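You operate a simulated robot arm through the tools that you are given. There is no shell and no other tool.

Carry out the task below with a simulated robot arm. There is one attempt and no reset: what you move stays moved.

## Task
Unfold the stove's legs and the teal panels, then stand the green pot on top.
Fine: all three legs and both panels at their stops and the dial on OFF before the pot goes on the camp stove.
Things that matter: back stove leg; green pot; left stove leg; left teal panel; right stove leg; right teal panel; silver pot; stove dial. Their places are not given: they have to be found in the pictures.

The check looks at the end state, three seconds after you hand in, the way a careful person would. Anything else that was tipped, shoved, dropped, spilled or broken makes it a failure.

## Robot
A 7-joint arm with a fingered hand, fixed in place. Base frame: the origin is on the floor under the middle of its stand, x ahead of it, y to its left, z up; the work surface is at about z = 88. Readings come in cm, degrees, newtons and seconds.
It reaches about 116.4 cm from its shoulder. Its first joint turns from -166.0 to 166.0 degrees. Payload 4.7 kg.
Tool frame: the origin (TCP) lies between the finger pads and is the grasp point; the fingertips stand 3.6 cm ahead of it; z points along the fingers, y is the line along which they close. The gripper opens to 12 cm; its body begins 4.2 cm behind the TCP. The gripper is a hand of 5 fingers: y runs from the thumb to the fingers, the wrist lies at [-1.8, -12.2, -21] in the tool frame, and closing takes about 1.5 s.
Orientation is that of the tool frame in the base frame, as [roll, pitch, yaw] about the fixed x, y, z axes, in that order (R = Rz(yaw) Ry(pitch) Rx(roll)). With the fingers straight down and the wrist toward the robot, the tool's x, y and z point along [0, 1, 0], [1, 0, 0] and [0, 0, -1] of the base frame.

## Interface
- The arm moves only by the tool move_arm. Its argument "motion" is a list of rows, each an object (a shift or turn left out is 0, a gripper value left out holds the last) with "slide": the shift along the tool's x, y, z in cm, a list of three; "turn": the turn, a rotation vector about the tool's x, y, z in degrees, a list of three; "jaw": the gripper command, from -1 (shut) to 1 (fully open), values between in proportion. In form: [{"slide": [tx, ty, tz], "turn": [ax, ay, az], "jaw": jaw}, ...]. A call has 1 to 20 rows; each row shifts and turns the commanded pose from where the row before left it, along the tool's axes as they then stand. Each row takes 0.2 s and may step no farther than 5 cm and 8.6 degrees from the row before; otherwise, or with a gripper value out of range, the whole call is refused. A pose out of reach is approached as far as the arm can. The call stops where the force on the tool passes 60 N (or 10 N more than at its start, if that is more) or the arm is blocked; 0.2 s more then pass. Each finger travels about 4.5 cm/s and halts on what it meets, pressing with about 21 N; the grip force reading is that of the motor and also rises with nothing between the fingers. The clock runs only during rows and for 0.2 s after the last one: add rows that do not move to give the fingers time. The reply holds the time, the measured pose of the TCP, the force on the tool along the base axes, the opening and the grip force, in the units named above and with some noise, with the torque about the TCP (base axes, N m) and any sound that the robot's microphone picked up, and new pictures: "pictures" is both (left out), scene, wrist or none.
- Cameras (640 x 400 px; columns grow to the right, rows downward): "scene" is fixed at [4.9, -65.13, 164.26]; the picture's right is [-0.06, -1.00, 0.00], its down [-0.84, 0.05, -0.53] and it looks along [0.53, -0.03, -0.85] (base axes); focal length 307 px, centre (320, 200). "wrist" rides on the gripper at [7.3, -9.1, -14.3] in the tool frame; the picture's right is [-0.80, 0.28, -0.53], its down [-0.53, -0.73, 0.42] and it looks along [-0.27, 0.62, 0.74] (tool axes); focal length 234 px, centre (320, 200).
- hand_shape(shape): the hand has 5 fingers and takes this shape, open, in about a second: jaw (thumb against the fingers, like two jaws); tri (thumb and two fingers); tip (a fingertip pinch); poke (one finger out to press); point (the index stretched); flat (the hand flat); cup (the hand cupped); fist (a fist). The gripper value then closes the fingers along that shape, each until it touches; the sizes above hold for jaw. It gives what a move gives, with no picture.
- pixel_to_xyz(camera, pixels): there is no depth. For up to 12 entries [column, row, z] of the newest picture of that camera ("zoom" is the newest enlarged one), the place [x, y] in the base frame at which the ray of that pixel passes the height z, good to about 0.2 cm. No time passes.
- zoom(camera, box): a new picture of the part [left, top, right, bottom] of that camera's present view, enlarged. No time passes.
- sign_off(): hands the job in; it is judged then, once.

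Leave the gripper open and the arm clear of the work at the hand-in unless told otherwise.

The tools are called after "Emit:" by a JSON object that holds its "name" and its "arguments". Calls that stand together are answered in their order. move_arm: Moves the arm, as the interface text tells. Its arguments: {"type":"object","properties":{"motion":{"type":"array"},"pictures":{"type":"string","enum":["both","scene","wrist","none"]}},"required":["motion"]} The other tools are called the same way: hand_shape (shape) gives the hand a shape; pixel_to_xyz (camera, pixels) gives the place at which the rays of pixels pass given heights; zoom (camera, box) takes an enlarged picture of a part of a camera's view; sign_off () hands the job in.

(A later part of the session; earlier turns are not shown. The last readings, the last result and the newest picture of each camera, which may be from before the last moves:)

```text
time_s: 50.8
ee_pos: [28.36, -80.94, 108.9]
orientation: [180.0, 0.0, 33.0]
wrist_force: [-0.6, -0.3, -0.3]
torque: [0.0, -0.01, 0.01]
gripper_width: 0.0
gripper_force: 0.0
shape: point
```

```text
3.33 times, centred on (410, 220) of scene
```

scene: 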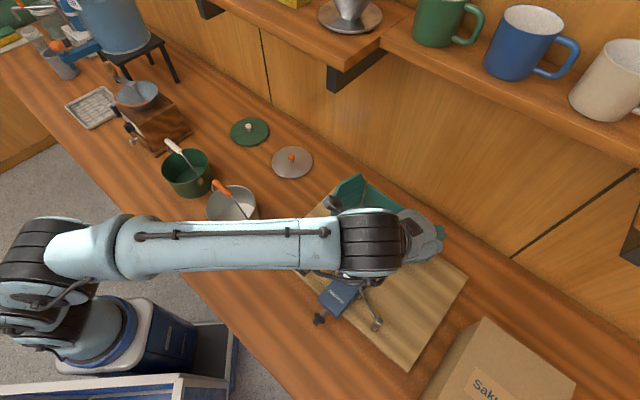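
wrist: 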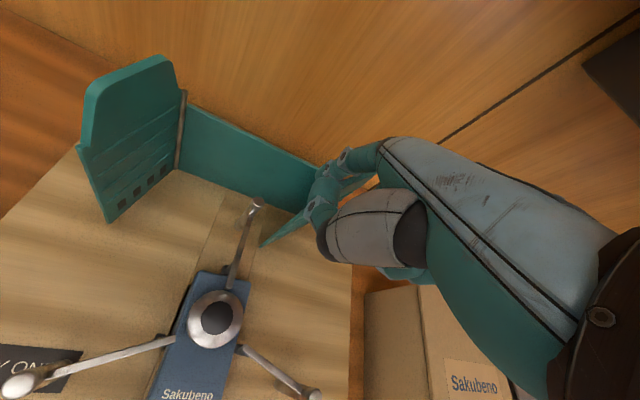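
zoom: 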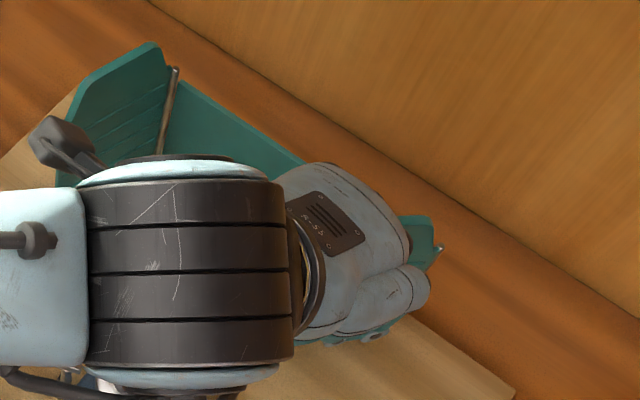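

The right panel is near 45–50° and still free. I'll continue toward 75°.

Emit:
{"name": "move_arm", "arguments": {"motion": [{"slide": [-1.13, -0.56, 0], "turn": [0, 0, -2.5]}, {"slide": [-1.13, -0.56, 0], "turn": [0, 0, -2.5]}, {"slide": [-1.23, -0.41, 0], "turn": [0, 0, -2.5]}, {"slide": [-1.23, -0.41, 0], "turn": [0, 0, -2.5]}], "pictures": "both"}}

Emit:
{"name": "zoom", "arguments": {"camera": "wrist", "box": [200, 100, 392, 250]}}

Emit:
{"name": "zoom", "arguments": {"camera": "scene", "box": [360, 190, 500, 310]}}

```text
time_s: 51.8
ee_pos: [23.51, -82.36, 108.96]
orientation: [179.9, 0.1, 43.1]
wrist_force: [0.0, -0.3, 0.6]
torque: [-0.04, 0.03, 0.02]
gripper_width: 0.02
gripper_force: 0.2
shape: point
```

scene: 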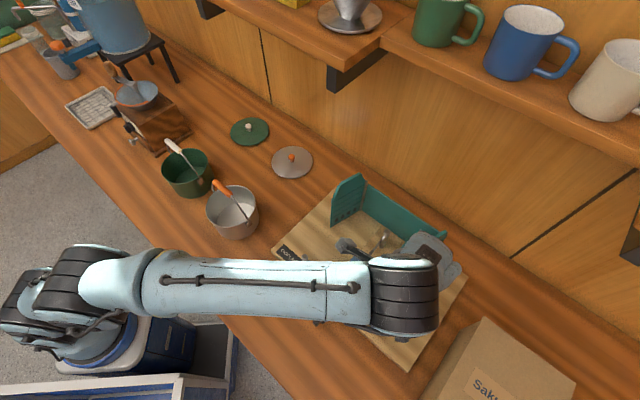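
wrist: 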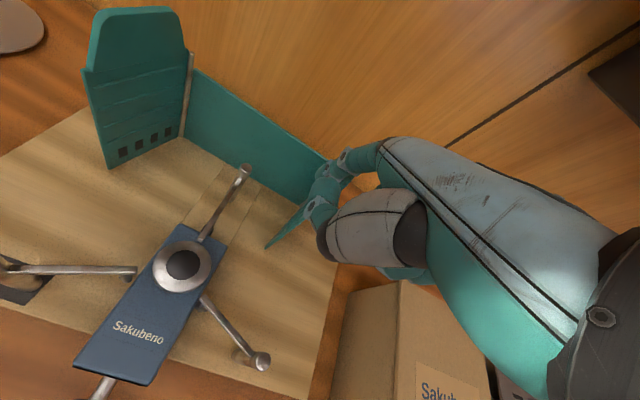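

```text
2.67 times, centred on (296, 175) of wrist
```

zoom: 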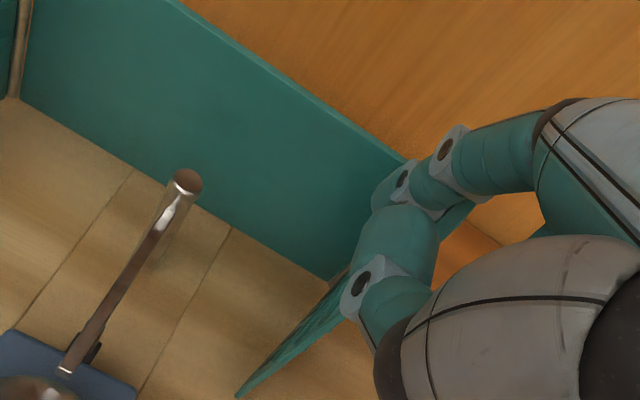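

```text
3.33 times, centred on (430, 250) of scene
```

zoom: 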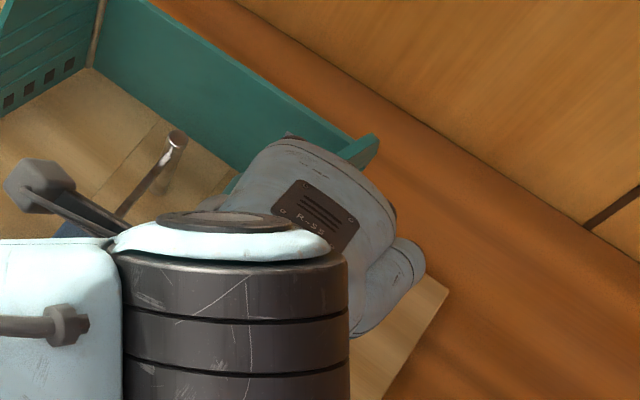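

Still no resistance. I'll measure the panel's bottom corner, at about (265,248) in the wrist view.

Emit:
{"name": "pixel_to_xyz", "arguments": {"camera": "wrist", "pixels": [[264.5, 248.5, 89.5], [301, 204, 89.5]]}}

Emit:
{"name": "move_arm", "arguments": {"motion": [{"slide": [-1.3, -0.26, 0], "turn": [0, 0, -2.5]}, {"slide": [-1.3, -0.26, 0], "turn": [0, 0, -2.5]}], "pictures": "both"}}

Emit:
{"name": "zoom", "arguments": {"camera": "wrist", "box": [200, 100, 392, 250]}}

```text
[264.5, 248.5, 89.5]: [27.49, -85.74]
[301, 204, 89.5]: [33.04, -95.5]
```

```text
time_s: 52.4
ee_pos: [21.2, -83.6, 108.66]
orientation: [-179.9, 0.0, 48.1]
wrist_force: [1.3, -0.4, 0.4]
torque: [-0.02, 0.0, -0.02]
gripper_width: 0.0
gripper_force: 0.0
shape: point
```

scene: 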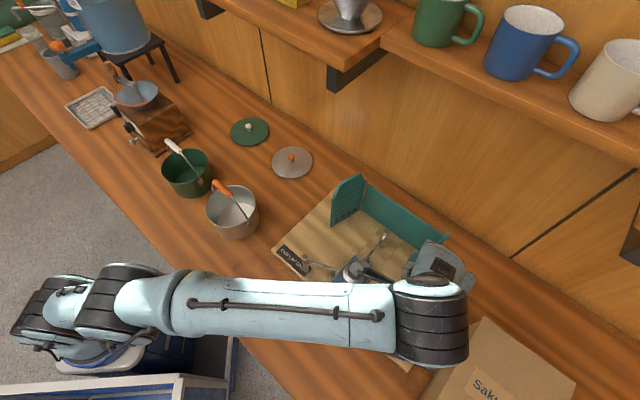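
wrist: 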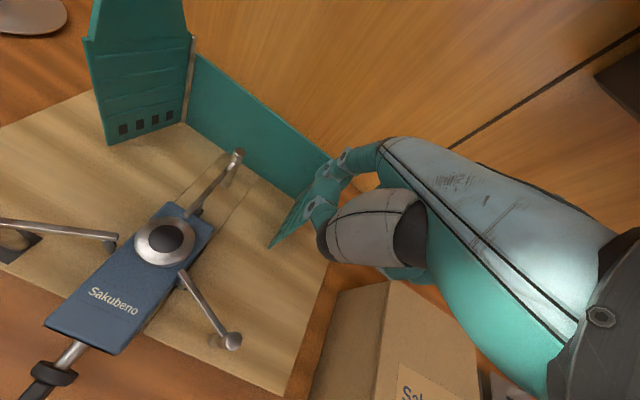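

```text
2.67 times, centred on (296, 175) of wrist
```

zoom: 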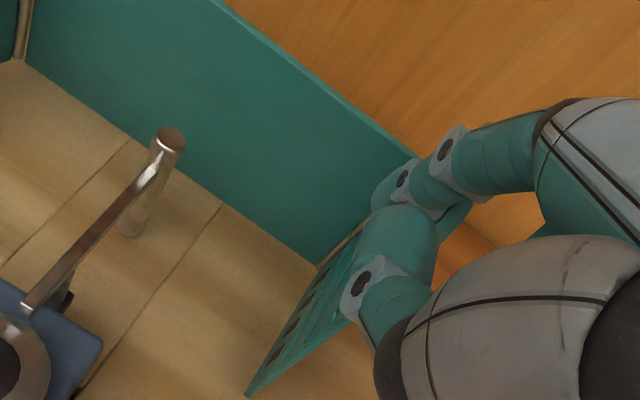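

It was at 76° before that move and is now past 90°. The left panel's stop was at 107°, so I'll go on in small steps and watch for resistance.

Emit:
{"name": "move_arm", "arguments": {"motion": [{"slide": [-0.88, -0.03, 0], "turn": [0, 0, -1.3]}, {"slide": [-0.88, -0.03, 0], "turn": [0, 0, -1.3]}], "pictures": "both"}}

Emit:
{"name": "zoom", "arguments": {"camera": "wrist", "box": [200, 100, 392, 250]}}

```text
time_s: 53.0
ee_pos: [20.17, -84.98, 108.82]
orientation: [180.0, 0.0, 50.4]
wrist_force: [0.3, 0.1, 1.2]
torque: [-0.03, 0.02, -0.02]
gripper_width: 0.0
gripper_force: 0.0
shape: point
```

scene: 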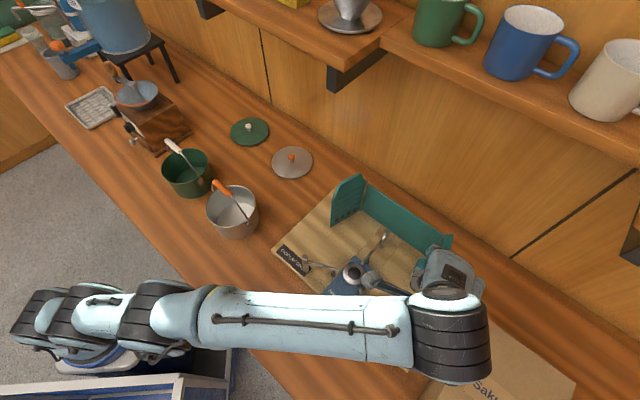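
wrist: 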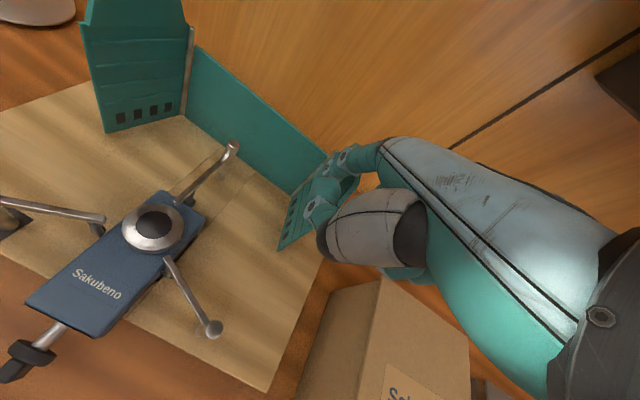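

```text
2.67 times, centred on (296, 175) of wrist
```

zoom: 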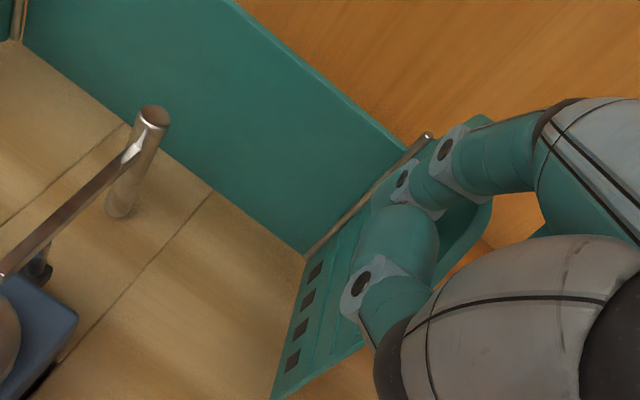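

I'll measure the angle here, then give the next small push.

Emit:
{"name": "pixel_to_xyz", "arguments": {"camera": "wrist", "pixels": [[279.1, 248, 89.5], [290.4, 195.6, 89.5]]}}

Emit:
{"name": "move_arm", "arguments": {"motion": [{"slide": [-0.7, 0, 0], "turn": [0, 0, -1]}], "pictures": "wrist"}}

Emit:
{"name": "zoom", "arguments": {"camera": "wrist", "box": [200, 100, 392, 250]}}

```text
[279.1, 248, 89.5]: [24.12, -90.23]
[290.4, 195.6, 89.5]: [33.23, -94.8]
```

```text
time_s: 53.4
ee_pos: [19.49, -85.09, 108.73]
orientation: [180.0, 0.2, 51.6]
wrist_force: [0.1, -0.1, 1.3]
torque: [-0.05, 0.05, 0.0]
gripper_width: 0.0
gripper_force: 0.1
shape: point
out of reach, approached as far as the arm can: row 1
```

wrist: 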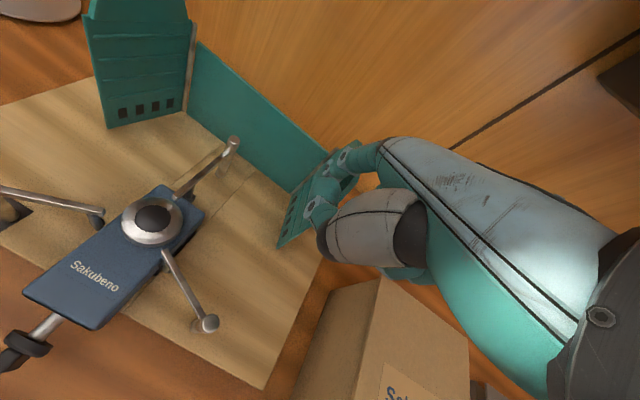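

```text
2.67 times, centred on (296, 175) of wrist
```

zoom: 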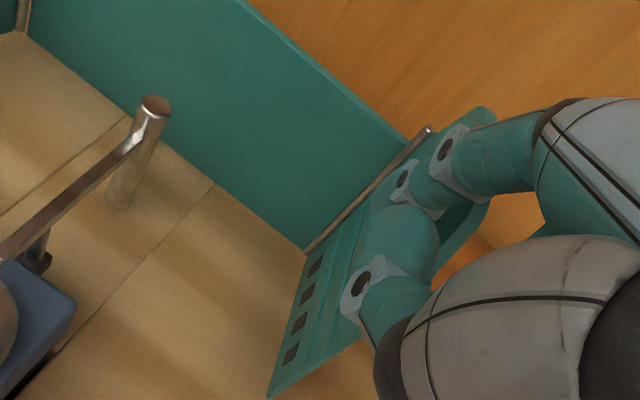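

The panel measured 109° open, about where the left one stopped, but the last push was cut short by reach. I'll re-measure and then turn the hand to a more radial direction to gain reach for a confirming push.

Emit:
{"name": "pixel_to_xyz", "arguments": {"camera": "zoom", "pixels": [[270, 397, 89.5], [306, 252, 89.5], [429, 129, 103.3]]}}

```text
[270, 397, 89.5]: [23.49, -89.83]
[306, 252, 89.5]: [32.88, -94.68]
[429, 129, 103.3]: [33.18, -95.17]
```

The angle hasn't changed, so the panel has probably swung on to its stop ahead of the finger. I'll turn the hand to yaw 36 about the fingertip, then push outward gently to confirm.

Emit:
{"name": "move_arm", "arguments": {"motion": [{"slide": [1.15, -0.1, 0], "turn": [0, 0, 7.8]}, {"slide": [1.13, -0.26, 0], "turn": [0, 0, 7.8]}], "pictures": "wrist"}}

Emit:
{"name": "zoom", "arguments": {"camera": "wrist", "box": [200, 100, 392, 250]}}

```text
time_s: 54.0
ee_pos: [20.89, -83.31, 108.15]
orientation: [-179.7, -0.3, 35.8]
wrist_force: [-1.0, -0.5, -2.7]
torque: [0.08, -0.1, 0.03]
gripper_width: 11.41
gripper_force: 0.1
shape: point
```

wrist: 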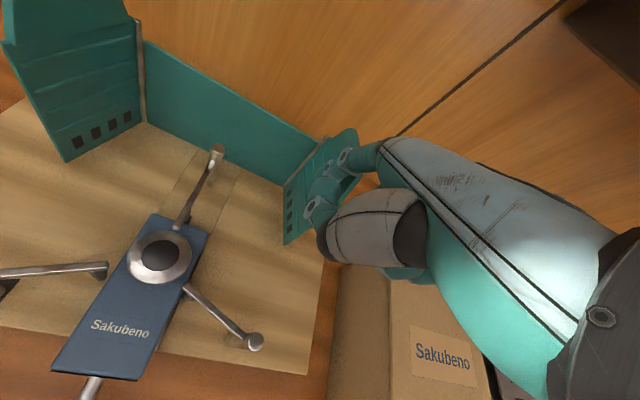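

```text
2.67 times, centred on (296, 175) of wrist
```

zoom: 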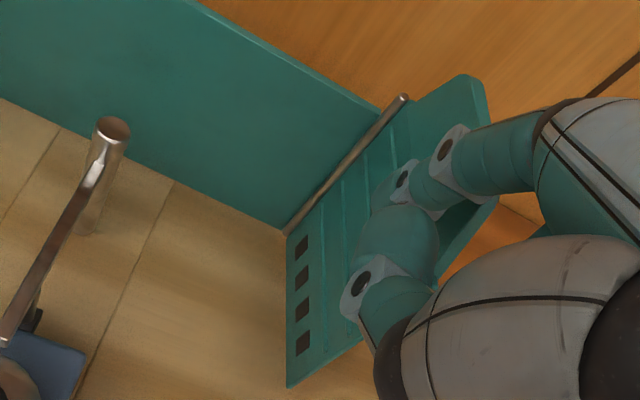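

The panel is held with only light force. I'll push outward about 1 cm in two steps to find the stop.

Emit:
{"name": "move_arm", "arguments": {"motion": [{"slide": [-0.44, 0.235, 0]}, {"slide": [-0.44, 0.235, 0]}], "pictures": "wrist"}}

Emit:
{"name": "zoom", "arguments": {"camera": "wrist", "box": [200, 100, 392, 250]}}

```text
time_s: 54.6
ee_pos: [20.5, -84.22, 108.7]
orientation: [180.0, 0.0, 36.0]
wrist_force: [0.0, -0.6, 1.0]
torque: [-0.05, 0.0, -0.02]
gripper_width: 11.42
gripper_force: 0.0
shape: point
```

wrist: 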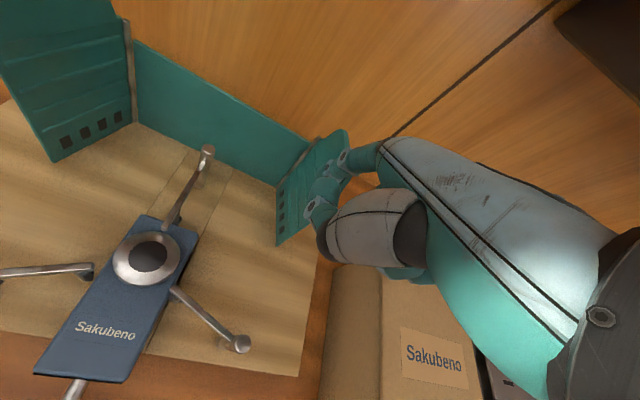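

```text
2.67 times, centred on (296, 175) of wrist
```

zoom: 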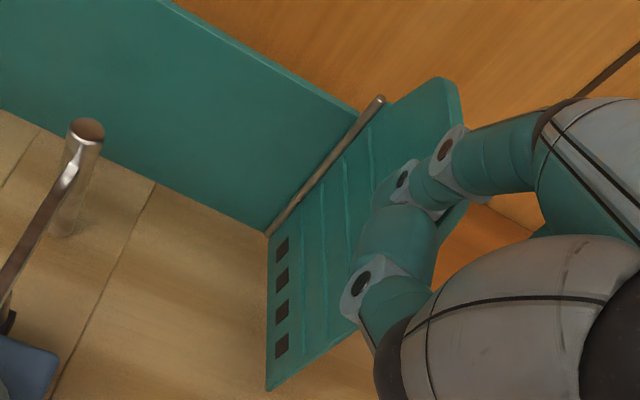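

The panel did not move and there is no reaction yet, so the finger is still closing the gap. I'll push two more small steps.

Emit:
{"name": "move_arm", "arguments": {"motion": [{"slide": [-0.4, 0.2, 0]}, {"slide": [-0.4, 0.2, 0]}], "pictures": "wrist"}}

Emit:
{"name": "zoom", "arguments": {"camera": "wrist", "box": [200, 100, 392, 250]}}

```text
time_s: 55.2
ee_pos: [20.11, -84.76, 108.75]
orientation: [-180.0, 0.0, 36.1]
wrist_force: [2.5, 9.8, 3.6]
torque: [-0.14, -0.18, 0.68]
gripper_width: 0.01
gripper_force: 0.1
shape: point
```

wrist: 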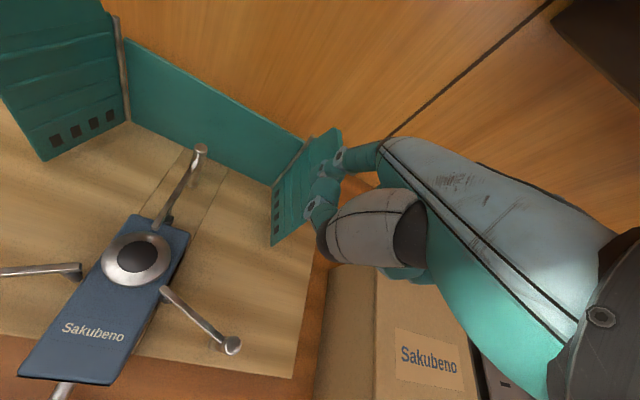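

```text
2.67 times, centred on (296, 175) of wrist
```

zoom: 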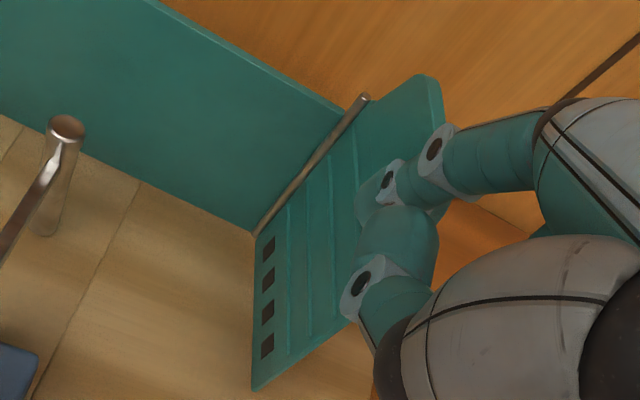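

Reaction rose to about 10 N with the panel unmoved, so the right panel is at its stop too. I'll back off and lift straight up.

Emit:
{"name": "move_arm", "arguments": {"motion": [{"slide": [0.5, -0.25, 0]}, {"slide": [0.4, -0.2, 0]}, {"slide": [0, 0, -1.5]}, {"slide": [0, 0, -1.5]}, {"slide": [0, 0, -1.5]}, {"slide": [0, -1.0, -1.5]}], "pictures": "both"}}

Emit:
{"name": "zoom", "arguments": {"camera": "wrist", "box": [200, 100, 392, 250]}}

```text
time_s: 56.6
ee_pos: [19.9, -83.29, 114.6]
orientation: [-179.8, 0.0, 35.9]
wrist_force: [0.4, 0.4, -1.6]
torque: [0.0, -0.03, 0.05]
gripper_width: 11.4
gripper_force: 0.0
shape: point
```

scene: 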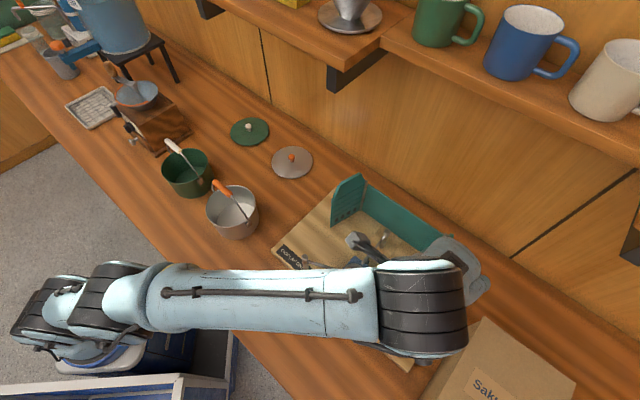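
wrist: 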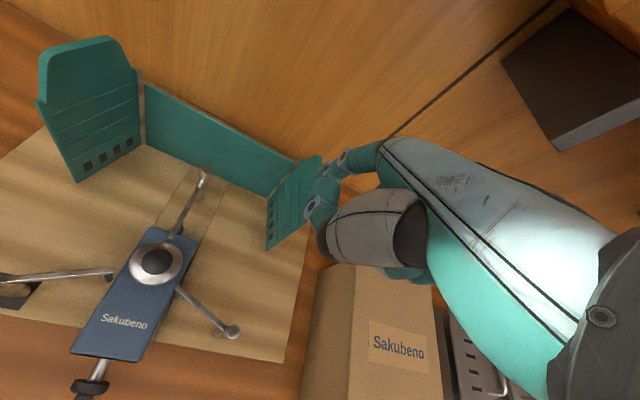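

```text
2.67 times, centred on (296, 175) of wrist
```

zoom: 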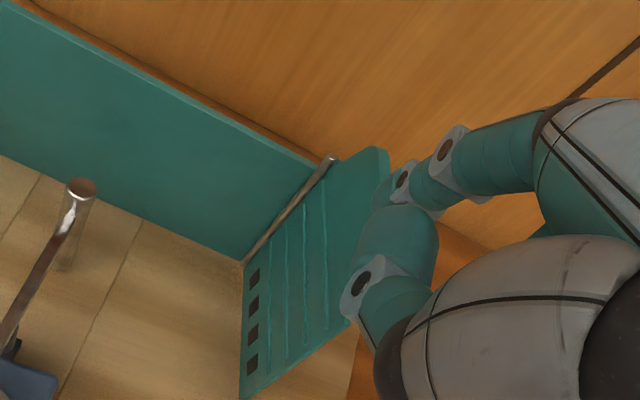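

Both panels stay open. The dial is next. I'll move back over the stove's front, set yaw 45 with the 30° tilt as for the front legs, and look closely at the dial from there.

Emit:
{"name": "move_arm", "arguments": {"motion": [{"slide": [0.86, -4.1, 0]}, {"slide": [0.86, -4.1, 0]}, {"slide": [0.86, -4.1, 0]}, {"slide": [0.86, -4.1, 0]}, {"slide": [0.86, -4.1, 0]}, {"turn": [0, 0, -4.5]}, {"turn": [0, 0, -4.5]}, {"turn": [7.5, 0, 0]}, {"turn": [7.5, 0, 0]}, {"turn": [7.5, 0, 0]}, {"turn": [7.5, 0, 0]}], "pictures": "both"}}

Emit:
{"name": "zoom", "arguments": {"camera": "wrist", "box": [230, 110, 358, 210]}}

Emit:
{"name": "zoom", "arguments": {"camera": "scene", "box": [310, 160, 480, 330]}}

```text
time_s: 59.0
ee_pos: [11.37, -64.18, 114.79]
orientation: [-149.9, 0.1, 45.0]
wrist_force: [-0.7, 1.2, 0.8]
torque: [-0.02, -0.03, 0.02]
gripper_width: 11.42
gripper_force: 0.0
shape: point
```

scene: 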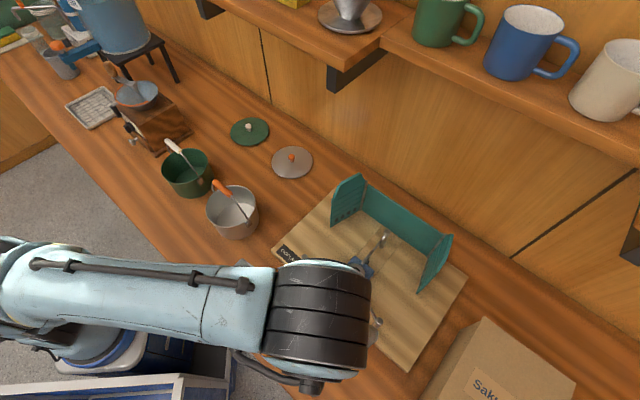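
wrist: 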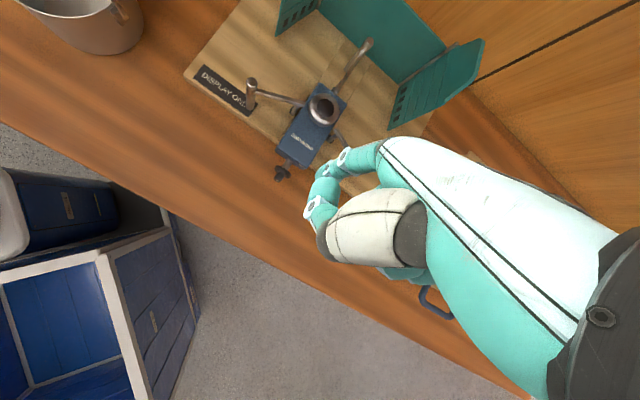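

```text
4.00 times, centred on (294, 160) of wrist
```

zoom: 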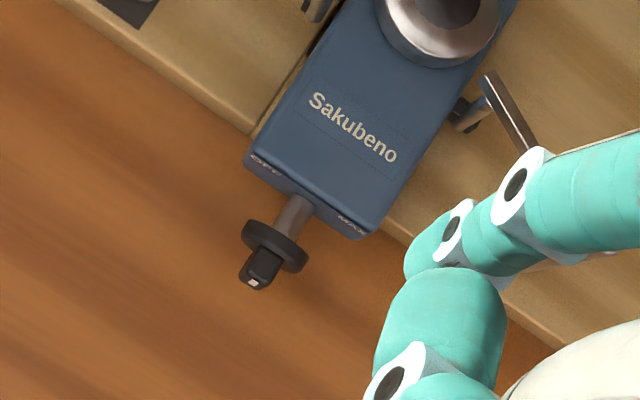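

```text
2.35 times, centred on (395, 245) of scene
```

zoom: 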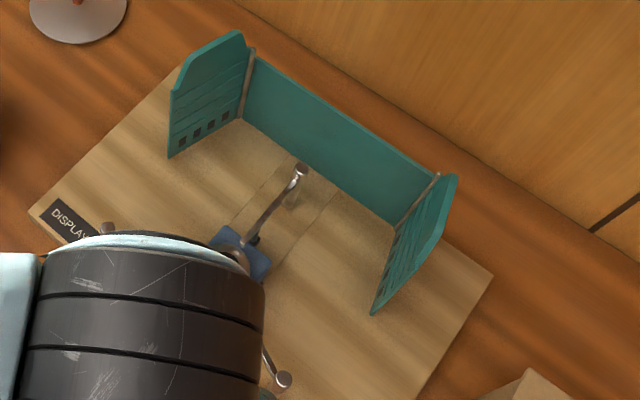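

The screen stands open symmetrically. I'll zoom hard on the dial to measure its flange and grip.

Emit:
{"name": "zoom", "arguments": {"camera": "wrist", "box": [264, 156, 304, 188]}}

```text
12.50 times, centred on (284, 172) of wrist
```

zoom: 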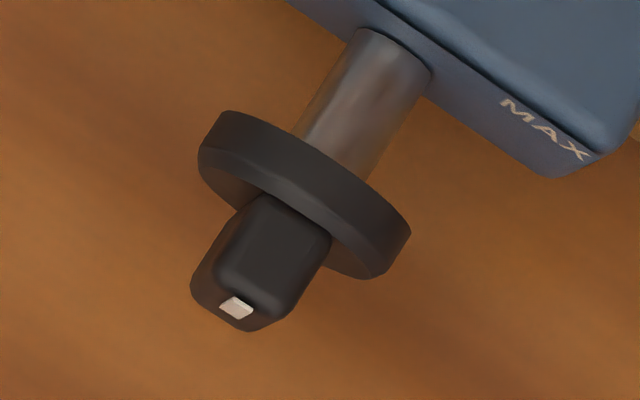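

I'll convert the grip and flange points at plausible heights.

Emit:
{"name": "pixel_to_xyz", "arguments": {"camera": "zoom", "pixels": [[266, 196, 92.5], [328, 240, 92.5], [290, 303, 92.5], [213, 272, 92.5], [202, 152, 91.3], [408, 232, 91.3], [393, 58, 91.3], [272, 250, 92.5], [236, 307, 92.3]]}}

Emit:
{"name": "zoom", "arguments": {"camera": "wrist", "box": [240, 120, 340, 200]}}

```text
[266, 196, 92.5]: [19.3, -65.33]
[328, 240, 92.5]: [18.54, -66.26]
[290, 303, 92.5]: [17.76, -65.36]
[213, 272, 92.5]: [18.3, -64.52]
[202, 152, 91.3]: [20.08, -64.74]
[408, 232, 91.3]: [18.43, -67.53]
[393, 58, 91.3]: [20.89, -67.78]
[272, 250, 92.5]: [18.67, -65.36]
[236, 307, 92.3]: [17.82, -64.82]
```

```text
5.00 times, centred on (290, 160) of wrist
```

zoom: 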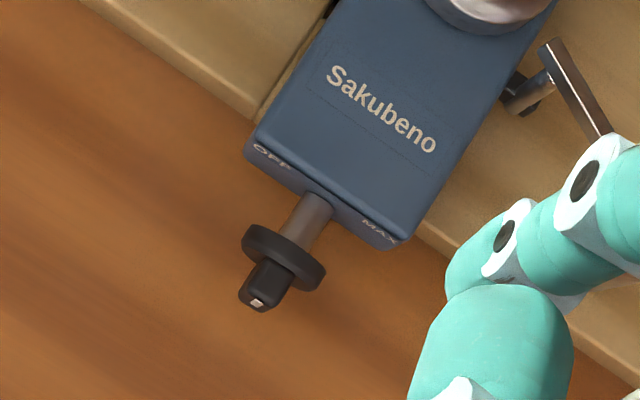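

The grip is about 1.1 cm wide, centred on the dial axis at about (18.5,-65.4), with the flange just behind it. To know the finger's exact length I'll touch the bare table in front and to the right of the dial. First I'll go down to about 4 cm above the table.

Emit:
{"name": "move_arm", "arguments": {"motion": [{"slide": [-1.6, -1.73, 1.0]}, {"slide": [0, 2, 3.46]}, {"slide": [0, 2, 3.46]}, {"slide": [0, 2, 3.46]}, {"slide": [0, 1.5, 2.6]}], "pictures": "wrist"}}

Emit:
{"name": "zoom", "arguments": {"camera": "wrist", "box": [210, 90, 370, 220]}}

```text
time_s: 60.2
ee_pos: [8.59, -63.83, 99.53]
orientation: [-149.9, 0.1, 45.1]
wrist_force: [-0.3, -0.3, 0.7]
torque: [-0.06, 0.0, -0.05]
gripper_width: 11.41
gripper_force: 0.1
shape: point
```

wrist: 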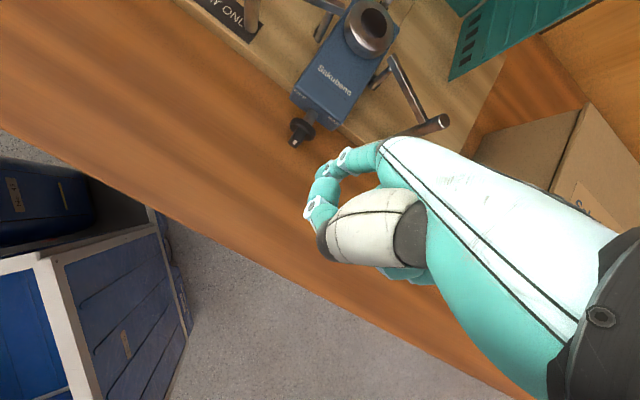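

```text
3.08 times, centred on (290, 155) of wrist
```

zoom: 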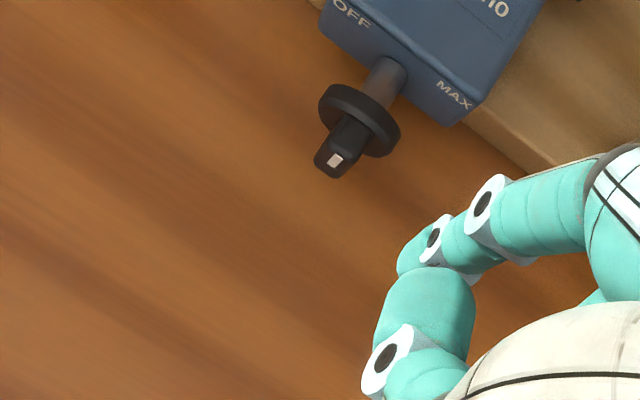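

The finger is about 3 cm above bare table. I'll lower it 2 cm, then in small steps until I feel the table.

Emit:
{"name": "move_arm", "arguments": {"motion": [{"slide": [0, 0.5, 0.866]}, {"slide": [0, 0.5, 0.866]}], "pictures": "none"}}

Emit:
{"name": "move_arm", "arguments": {"motion": [{"slide": [0, 0.2, 0.346]}, {"slide": [0, 0, 0]}], "pictures": "none"}}

Emit:
{"name": "move_arm", "arguments": {"motion": [{"slide": [0, 0.2, 0.346]}, {"slide": [0, 0, 0]}], "pictures": "none"}}

Emit:
{"name": "move_arm", "arguments": {"motion": [{"slide": [0, 0.2, 0.346]}, {"slide": [0, 0, 0]}], "pictures": "none"}}

```text
time_s: 60.8
ee_pos: [8.7, -63.92, 97.47]
orientation: [-150.1, 0.0, 45.0]
wrist_force: [0.1, -0.4, -0.2]
torque: [-0.03, -0.01, 0.0]
gripper_width: 11.38
gripper_force: 0.0
shape: point
```

```text
time_s: 61.4
ee_pos: [8.77, -63.95, 97.17]
orientation: [-150.0, 0.0, 45.0]
wrist_force: [-0.3, 0.4, 0.1]
torque: [-0.02, 0.0, -0.02]
gripper_width: 11.41
gripper_force: 0.0
shape: point
```

```text
time_s: 62.0
ee_pos: [8.74, -63.92, 96.83]
orientation: [-150.0, 0.0, 45.0]
wrist_force: [-0.9, 0.0, -0.4]
torque: [-0.03, 0.02, 0.03]
gripper_width: 11.42
gripper_force: 0.1
shape: point
```

```text
time_s: 62.6
ee_pos: [8.92, -63.78, 96.41]
orientation: [-149.9, 0.0, 45.0]
wrist_force: [0.6, 0.4, 0.0]
torque: [0.03, 0.01, 0.0]
gripper_width: 11.4
gripper_force: 0.1
shape: point
```

No contact yet at TCP z = 96.4. I'll keep stepping down.

Emit:
{"name": "move_arm", "arguments": {"motion": [{"slide": [0, 0.2, 0.346]}, {"slide": [0, 0, 0]}], "pictures": "none"}}

Emit:
{"name": "move_arm", "arguments": {"motion": [{"slide": [0, 0.2, 0.346]}, {"slide": [0, 0, 0]}], "pictures": "none"}}

Emit:
{"name": "move_arm", "arguments": {"motion": [{"slide": [0, 0.2, 0.346]}, {"slide": [0, 0, 0]}], "pictures": "none"}}

```text
time_s: 63.2
ee_pos: [8.8, -63.83, 95.97]
orientation: [-150.0, 0.1, 45.0]
wrist_force: [-1.2, -0.2, 0.3]
torque: [0.01, -0.02, 0.0]
gripper_width: 11.43
gripper_force: 0.1
shape: point
```

```text
time_s: 63.8
ee_pos: [8.83, -63.92, 95.61]
orientation: [-150.0, 0.0, 45.0]
wrist_force: [0.1, -0.3, -0.3]
torque: [0.02, -0.01, 0.02]
gripper_width: 11.42
gripper_force: 0.0
shape: point
```

```text
time_s: 64.4
ee_pos: [8.79, -63.69, 95.1]
orientation: [-150.1, 0.0, 45.0]
wrist_force: [0.0, 0.0, 0.1]
torque: [0.01, 0.01, -0.03]
gripper_width: 11.4
gripper_force: 0.2
shape: point
```

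Still nothing at 95.1, so the finger is a bit shorter than I assumed. I'll step on.

Emit:
{"name": "move_arm", "arguments": {"motion": [{"slide": [0, 0.2, 0.346]}, {"slide": [0, 0, 0]}], "pictures": "none"}}

Emit:
{"name": "move_arm", "arguments": {"motion": [{"slide": [0, 0.2, 0.346]}, {"slide": [0, 0, 0]}], "pictures": "wrist"}}

Emit:
{"name": "zoom", "arguments": {"camera": "wrist", "box": [210, 90, 370, 220]}}

```text
time_s: 65.0
ee_pos: [8.71, -63.79, 94.7]
orientation: [-150.0, -0.1, 45.1]
wrist_force: [-0.7, -1.5, 0.1]
torque: [0.03, -0.02, -0.03]
gripper_width: 11.43
gripper_force: 0.1
shape: point
```

```text
time_s: 65.6
ee_pos: [8.84, -63.83, 94.66]
orientation: [-150.1, 0.2, 45.0]
wrist_force: [0.4, 0.0, 13.8]
torque: [-0.49, -0.75, -0.03]
gripper_width: 11.41
gripper_force: 0.1
shape: point
```

wrist: 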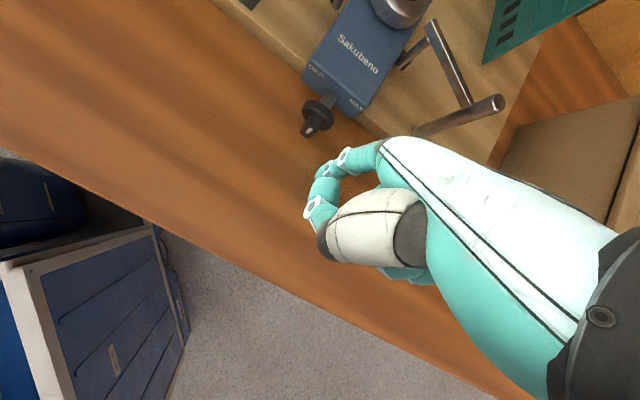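

```text
3.08 times, centred on (290, 155) of wrist
```

zoom: 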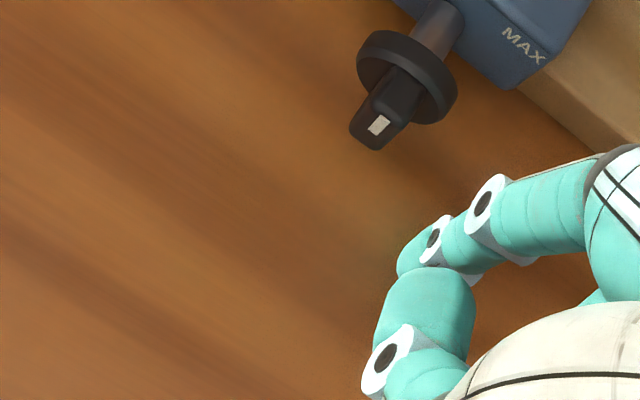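

The finger touched the table at TCP z = 94.67 with 13.8 N. From the torque the contact is 1.3 cm sideways and 6.35 cm ahead of the TCP, and 6.7 cm below it. I'll raise it and place the tip just right of the dial's grip, with its end slightly above the axis.

Emit:
{"name": "move_arm", "arguments": {"motion": [{"slide": [0, -0.85, -1.43]}, {"slide": [0, -0.85, -1.43]}, {"slide": [1.25, 0.5, -0.29]}, {"slide": [1.25, 0.5, -0.29]}], "pictures": "wrist"}}

Emit:
{"name": "zoom", "arguments": {"camera": "wrist", "box": [270, 110, 350, 190]}}

```text
time_s: 66.6
ee_pos: [11.45, -62.72, 97.69]
orientation: [-150.1, 0.1, 45.0]
wrist_force: [0.2, 0.3, 0.6]
torque: [0.02, 0.02, -0.04]
gripper_width: 11.42
gripper_force: 0.1
shape: point
```

wrist: 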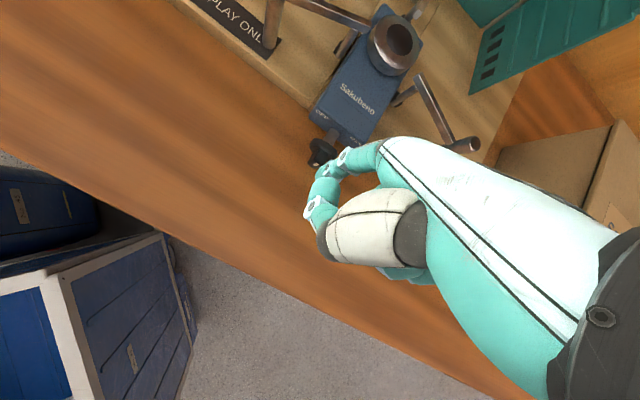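

```text
5.00 times, centred on (310, 150) of wrist
```

zoom: 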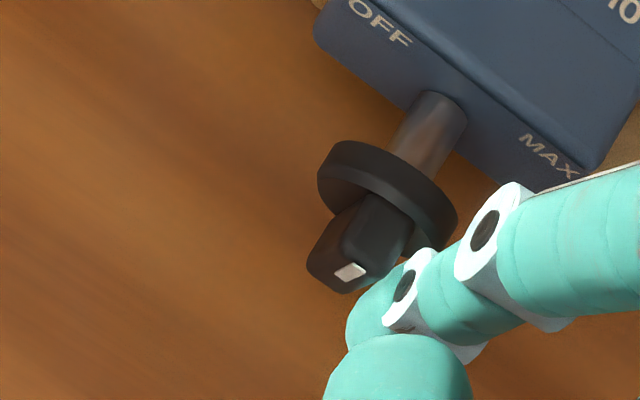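

The view is good: the finger is beside the grip's right face, and the white mark points up toward the front. I'll raise 0.4 cm and push the grip's top to the left, rising as it tips.

Emit:
{"name": "move_arm", "arguments": {"motion": [{"slide": [0, -0.2, -0.35]}, {"slide": [0.42, 0, 0]}, {"slide": [0.32, -0.12, -0.2]}, {"slide": [0.32, -0.15, -0.27]}], "pictures": "wrist"}}

Emit:
{"name": "zoom", "arguments": {"camera": "wrist", "box": [270, 110, 350, 190]}}

```text
time_s: 67.6
ee_pos: [11.92, -62.11, 98.77]
orientation: [-150.0, 0.0, 45.0]
wrist_force: [-1.6, -0.5, 1.8]
torque: [-0.1, 0.01, -0.09]
gripper_width: 11.43
gripper_force: 0.0
shape: point
```

wrist: 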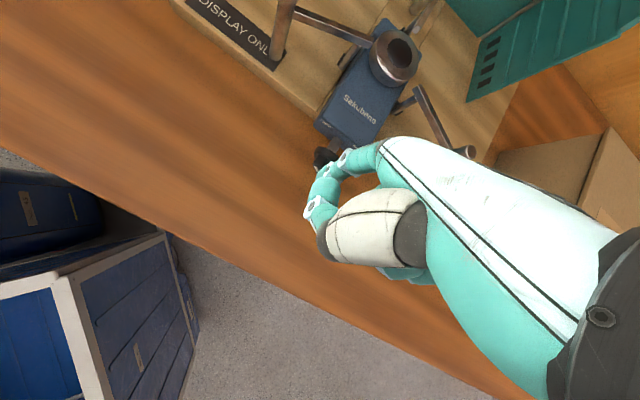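

```text
5.00 times, centred on (310, 150) of wrist
```

zoom: 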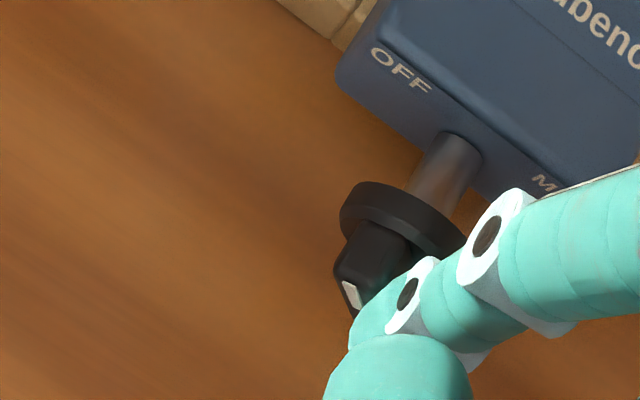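

The dial is turning: the mark has moved toward the left side, with only about 2 N. I'll continue over the top to the left.

Emit:
{"name": "move_arm", "arguments": {"motion": [{"slide": [0.41, -0.05, -0.08]}, {"slide": [0.41, -0.04, -0.07]}], "pictures": "wrist"}}

Emit:
{"name": "zoom", "arguments": {"camera": "wrist", "box": [270, 110, 350, 190]}}

```text
time_s: 68.2
ee_pos: [12.71, -61.5, 98.91]
orientation: [-150.1, -0.1, 45.0]
wrist_force: [-3.1, 0.2, 0.7]
torque: [0.07, 0.13, -0.02]
gripper_width: 11.42
gripper_force: 0.1
shape: point
```

wrist: 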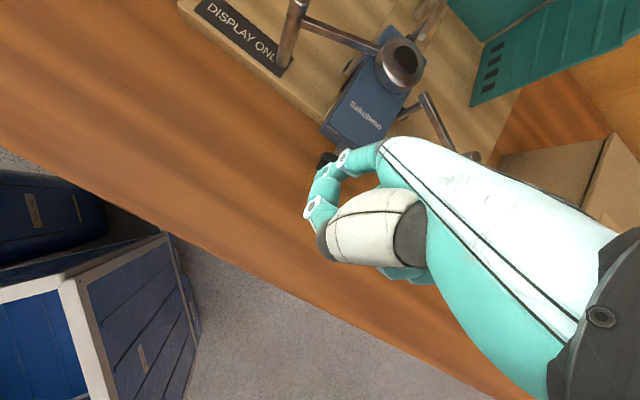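

```text
5.00 times, centred on (310, 150) of wrist
```

zoom: 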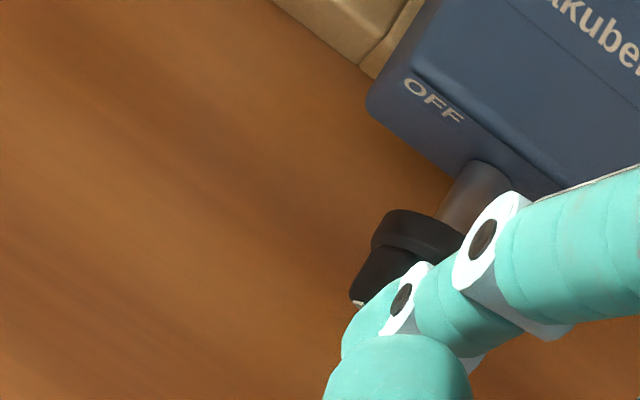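

The grip has rolled well to the left under the finger. I'll move a little further left and press down gently to bring it to its end.

Emit:
{"name": "move_arm", "arguments": {"motion": [{"slide": [0.4, -0.15, 0.05]}, {"slide": [0.35, 0.05, 0.1]}], "pictures": "wrist"}}

Emit:
{"name": "zoom", "arguments": {"camera": "wrist", "box": [270, 110, 350, 190]}}

```text
time_s: 68.8
ee_pos: [13.2, -60.85, 98.91]
orientation: [-150.0, 0.0, 45.0]
wrist_force: [-3.2, 0.0, 2.6]
torque: [-0.02, 0.02, -0.06]
gripper_width: 11.41
gripper_force: 0.1
shape: point
```

wrist: 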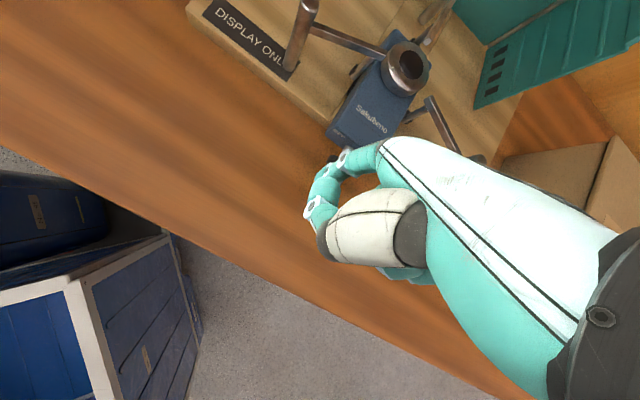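

```text
5.00 times, centred on (310, 150) of wrist
```

zoom: 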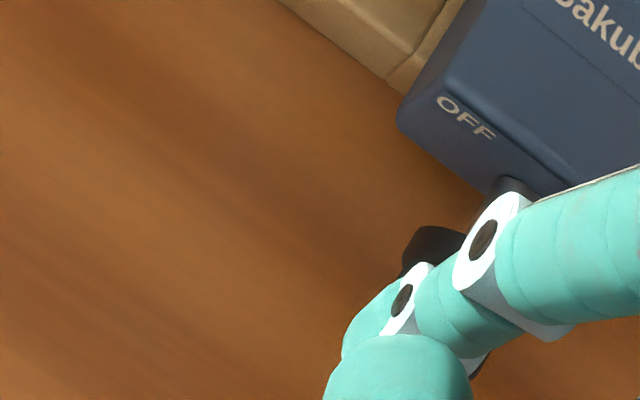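

The finger now sits above the left part of the grip with 2.6 N upward. I'll press down 0.3 cm and read the force.

Emit:
{"name": "move_arm", "arguments": {"motion": [{"slide": [0.1, 0.15, 0.26]}], "pictures": "none"}}

```text
time_s: 69.2
ee_pos: [13.25, -60.77, 98.67]
orientation: [-150.0, 0.0, 45.0]
wrist_force: [-3.1, 1.8, 2.7]
torque: [-0.01, 0.01, 0.04]
gripper_width: 11.41
gripper_force: 0.1
shape: point
```

The force is steady, so the dial is still turning. I'll press another 0.3 cm.

Emit:
{"name": "move_arm", "arguments": {"motion": [{"slide": [0.05, 0.15, 0.26]}, {"slide": [0, 0, 0]}], "pictures": "none"}}

Emit:
{"name": "move_arm", "arguments": {"motion": [{"slide": [0, 0.12, 0.2]}, {"slide": [0, 0, 0]}], "pictures": "wrist"}}

Emit:
{"name": "zoom", "arguments": {"camera": "wrist", "box": [270, 110, 350, 190]}}

```text
time_s: 69.8
ee_pos: [13.32, -60.79, 98.33]
orientation: [-150.0, 0.0, 44.9]
wrist_force: [-3.5, 3.4, 3.4]
torque: [0.08, -0.05, 0.14]
gripper_width: 11.39
gripper_force: 0.1
shape: point
```

```text
time_s: 70.4
ee_pos: [13.27, -60.64, 97.92]
orientation: [-150.0, 0.0, 45.0]
wrist_force: [-1.6, 4.0, 1.2]
torque: [0.13, -0.02, 0.13]
gripper_width: 11.43
gripper_force: 0.0
shape: point
```

wrist: 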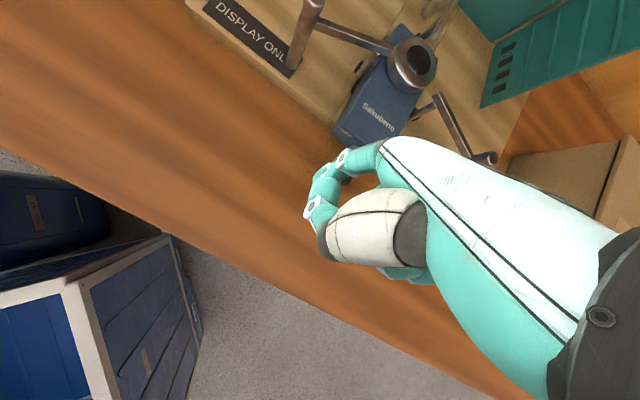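

```text
5.00 times, centred on (310, 150) of wrist
```

zoom: 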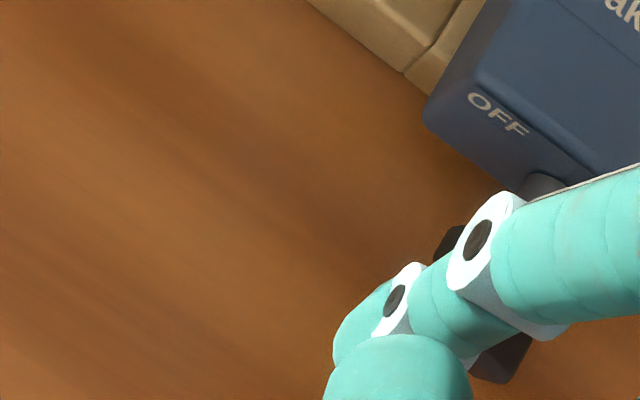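

The sideways force changed sign, so the finger may be slipping off the grip's left end. I'll lift and look at where the dial stands.

Emit:
{"name": "move_arm", "arguments": {"motion": [{"slide": [0, -1.3, 0.2]}, {"slide": [-0.5, -2.0, -3.46]}, {"slide": [-1.5, -2.0, -3.46]}, {"slide": [-2.0, -1.0, -1.73]}], "pictures": "wrist"}}

Emit:
{"name": "zoom", "arguments": {"camera": "wrist", "box": [250, 110, 330, 190]}}

```text
time_s: 71.4
ee_pos: [9.5, -62.61, 108.48]
orientation: [-150.0, 0.0, 45.0]
wrist_force: [0.0, -0.1, 0.2]
torque: [0.0, 0.01, 0.0]
gripper_width: 11.43
gripper_force: 0.0
shape: point
```

wrist: 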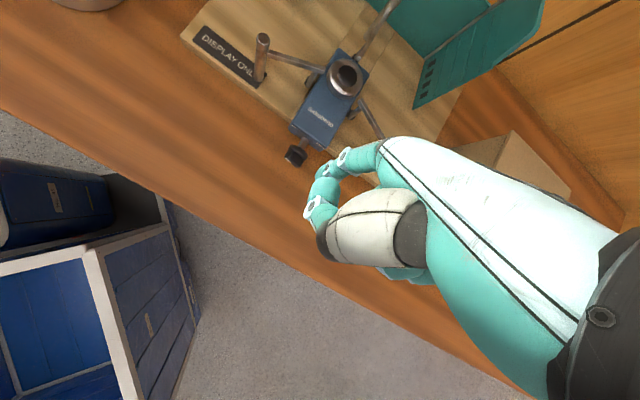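

```text
5.00 times, centred on (290, 150) of wrist
```

zoom: 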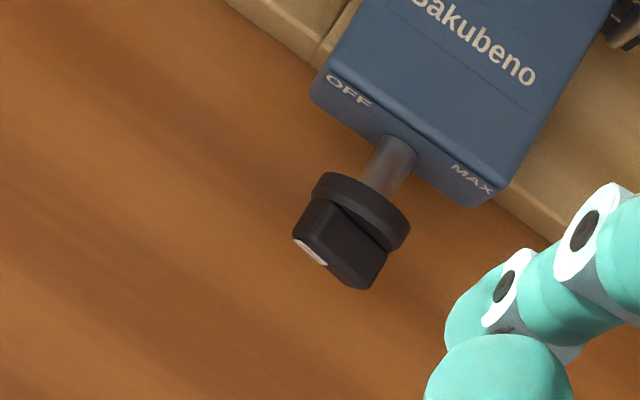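

The grip now lies sideways with the white mark at its left, OFF, end. I'll zoom in to judge the angle.

Emit:
{"name": "zoom", "arguments": {"camera": "wrist", "box": [278, 138, 310, 170]}}

Emit:
{"name": "zoom", "arguments": {"camera": "scene", "box": [306, 300, 338, 328]}}

```text
12.50 times, centred on (294, 154) of wrist
```

zoom: 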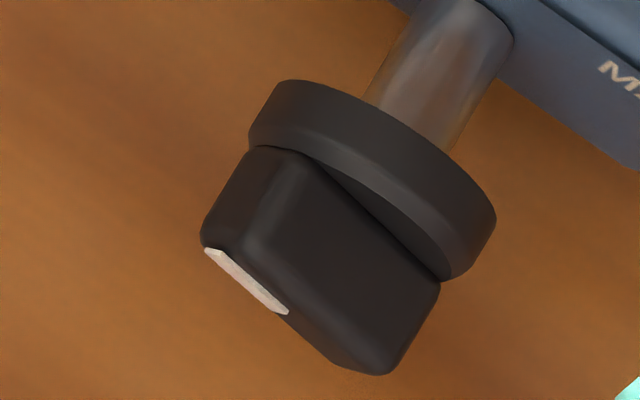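

```text
14.29 times, centred on (322, 314) of scene
```

zoom: 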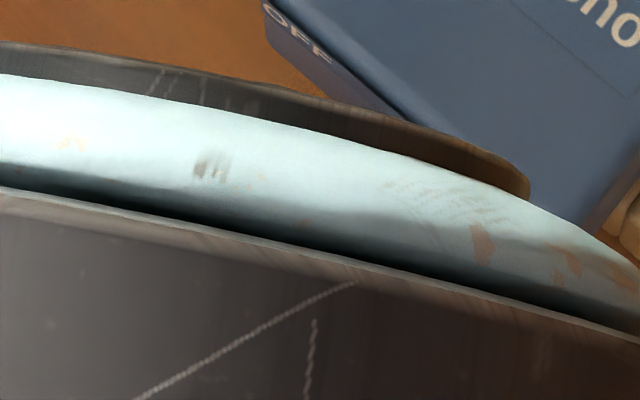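

From here the mark points left and somewhat up, roughly toward the printed OFF. To judge it properly I want a lower view from the front, so I'll back off, lean the hand the other way and look along the dial axis.

Emit:
{"name": "move_arm", "arguments": {"motion": [{"slide": [0, -3.03, 1.75]}, {"slide": [0, -3.03, 1.75]}, {"turn": [-7.5, 0, 0]}, {"turn": [-7.5, 0, 0]}, {"turn": [-7.5, 0, 0]}, {"turn": [-7.5, 0, 0]}, {"turn": [-7.5, 0, 0]}, {"turn": [-7.5, 0, 0]}, {"slide": [0, -0.9, 3.38]}, {"slide": [0, -0.9, 3.38]}], "pictures": "wrist"}}

```text
time_s: 73.6
ee_pos: [4.44, -57.89, 101.66]
orientation: [164.9, 0.2, 45.0]
wrist_force: [0.5, 0.2, 1.1]
torque: [-0.01, 0.01, -0.01]
gripper_width: 11.44
gripper_force: 0.1
shape: point
```

wrist: 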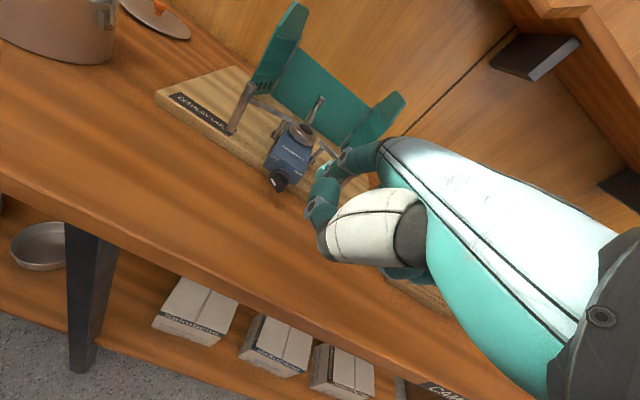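

This lower front view shows the dial at (279,180). I'll zoom in on it and on the whole stove.

Emit:
{"name": "zoom", "arguments": {"camera": "wrist", "box": [259, 160, 307, 196]}}

Emit:
{"name": "zoom", "arguments": {"camera": "wrist", "box": [200, 60, 360, 200]}}

```text
11.11 times, centred on (283, 178) of wrist
```

zoom: 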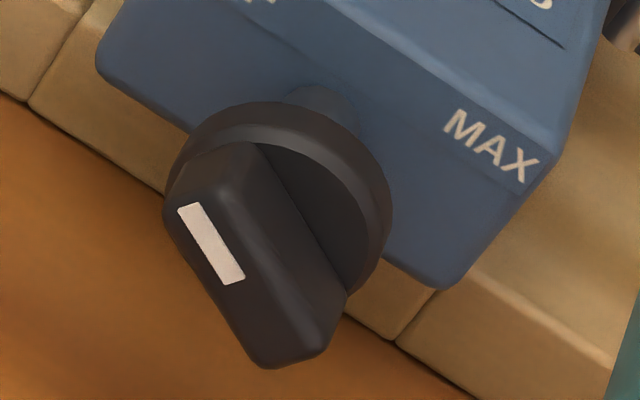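

```text
2.86 times, centred on (280, 130) of wrist
```

zoom: 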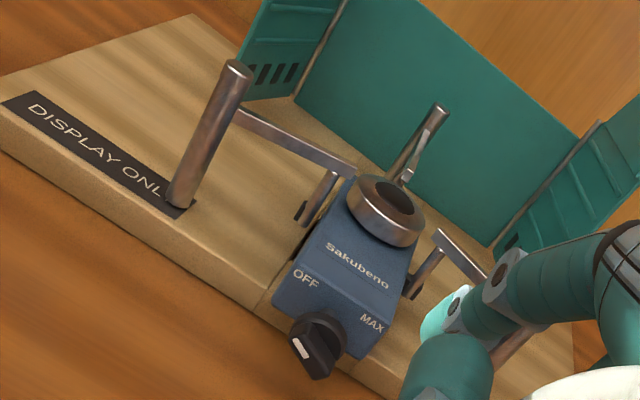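

Seen from the front, the mark points left at about 62° from upright, straight toward the printed OFF. I want to be sure it's on the stop, not just near it, so I'll come back over it and press gently once more on its upper face.

Emit:
{"name": "move_arm", "arguments": {"motion": [{"slide": [0, 0.9, -3.38]}, {"slide": [0, 0.9, -3.38]}, {"turn": [7.5, 0, 0]}, {"turn": [7.5, 0, 0]}, {"turn": [7.5, 0, 0]}, {"turn": [7.5, 0, 0]}, {"turn": [7.5, 0, 0]}, {"turn": [7.5, 0, 0]}, {"slide": [1.03, 2.45, -1.42]}, {"slide": [1.03, 2.45, -1.42]}, {"slide": [1.03, 2.45, -1.42]}], "pictures": "none"}}

```text
time_s: 76.0
ee_pos: [12.7, -61.57, 108.66]
orientation: [-150.0, 0.0, 45.0]
wrist_force: [-0.5, 0.4, -0.3]
torque: [-0.04, 0.0, -0.01]
gripper_width: 11.43
gripper_force: 0.0
shape: point
```

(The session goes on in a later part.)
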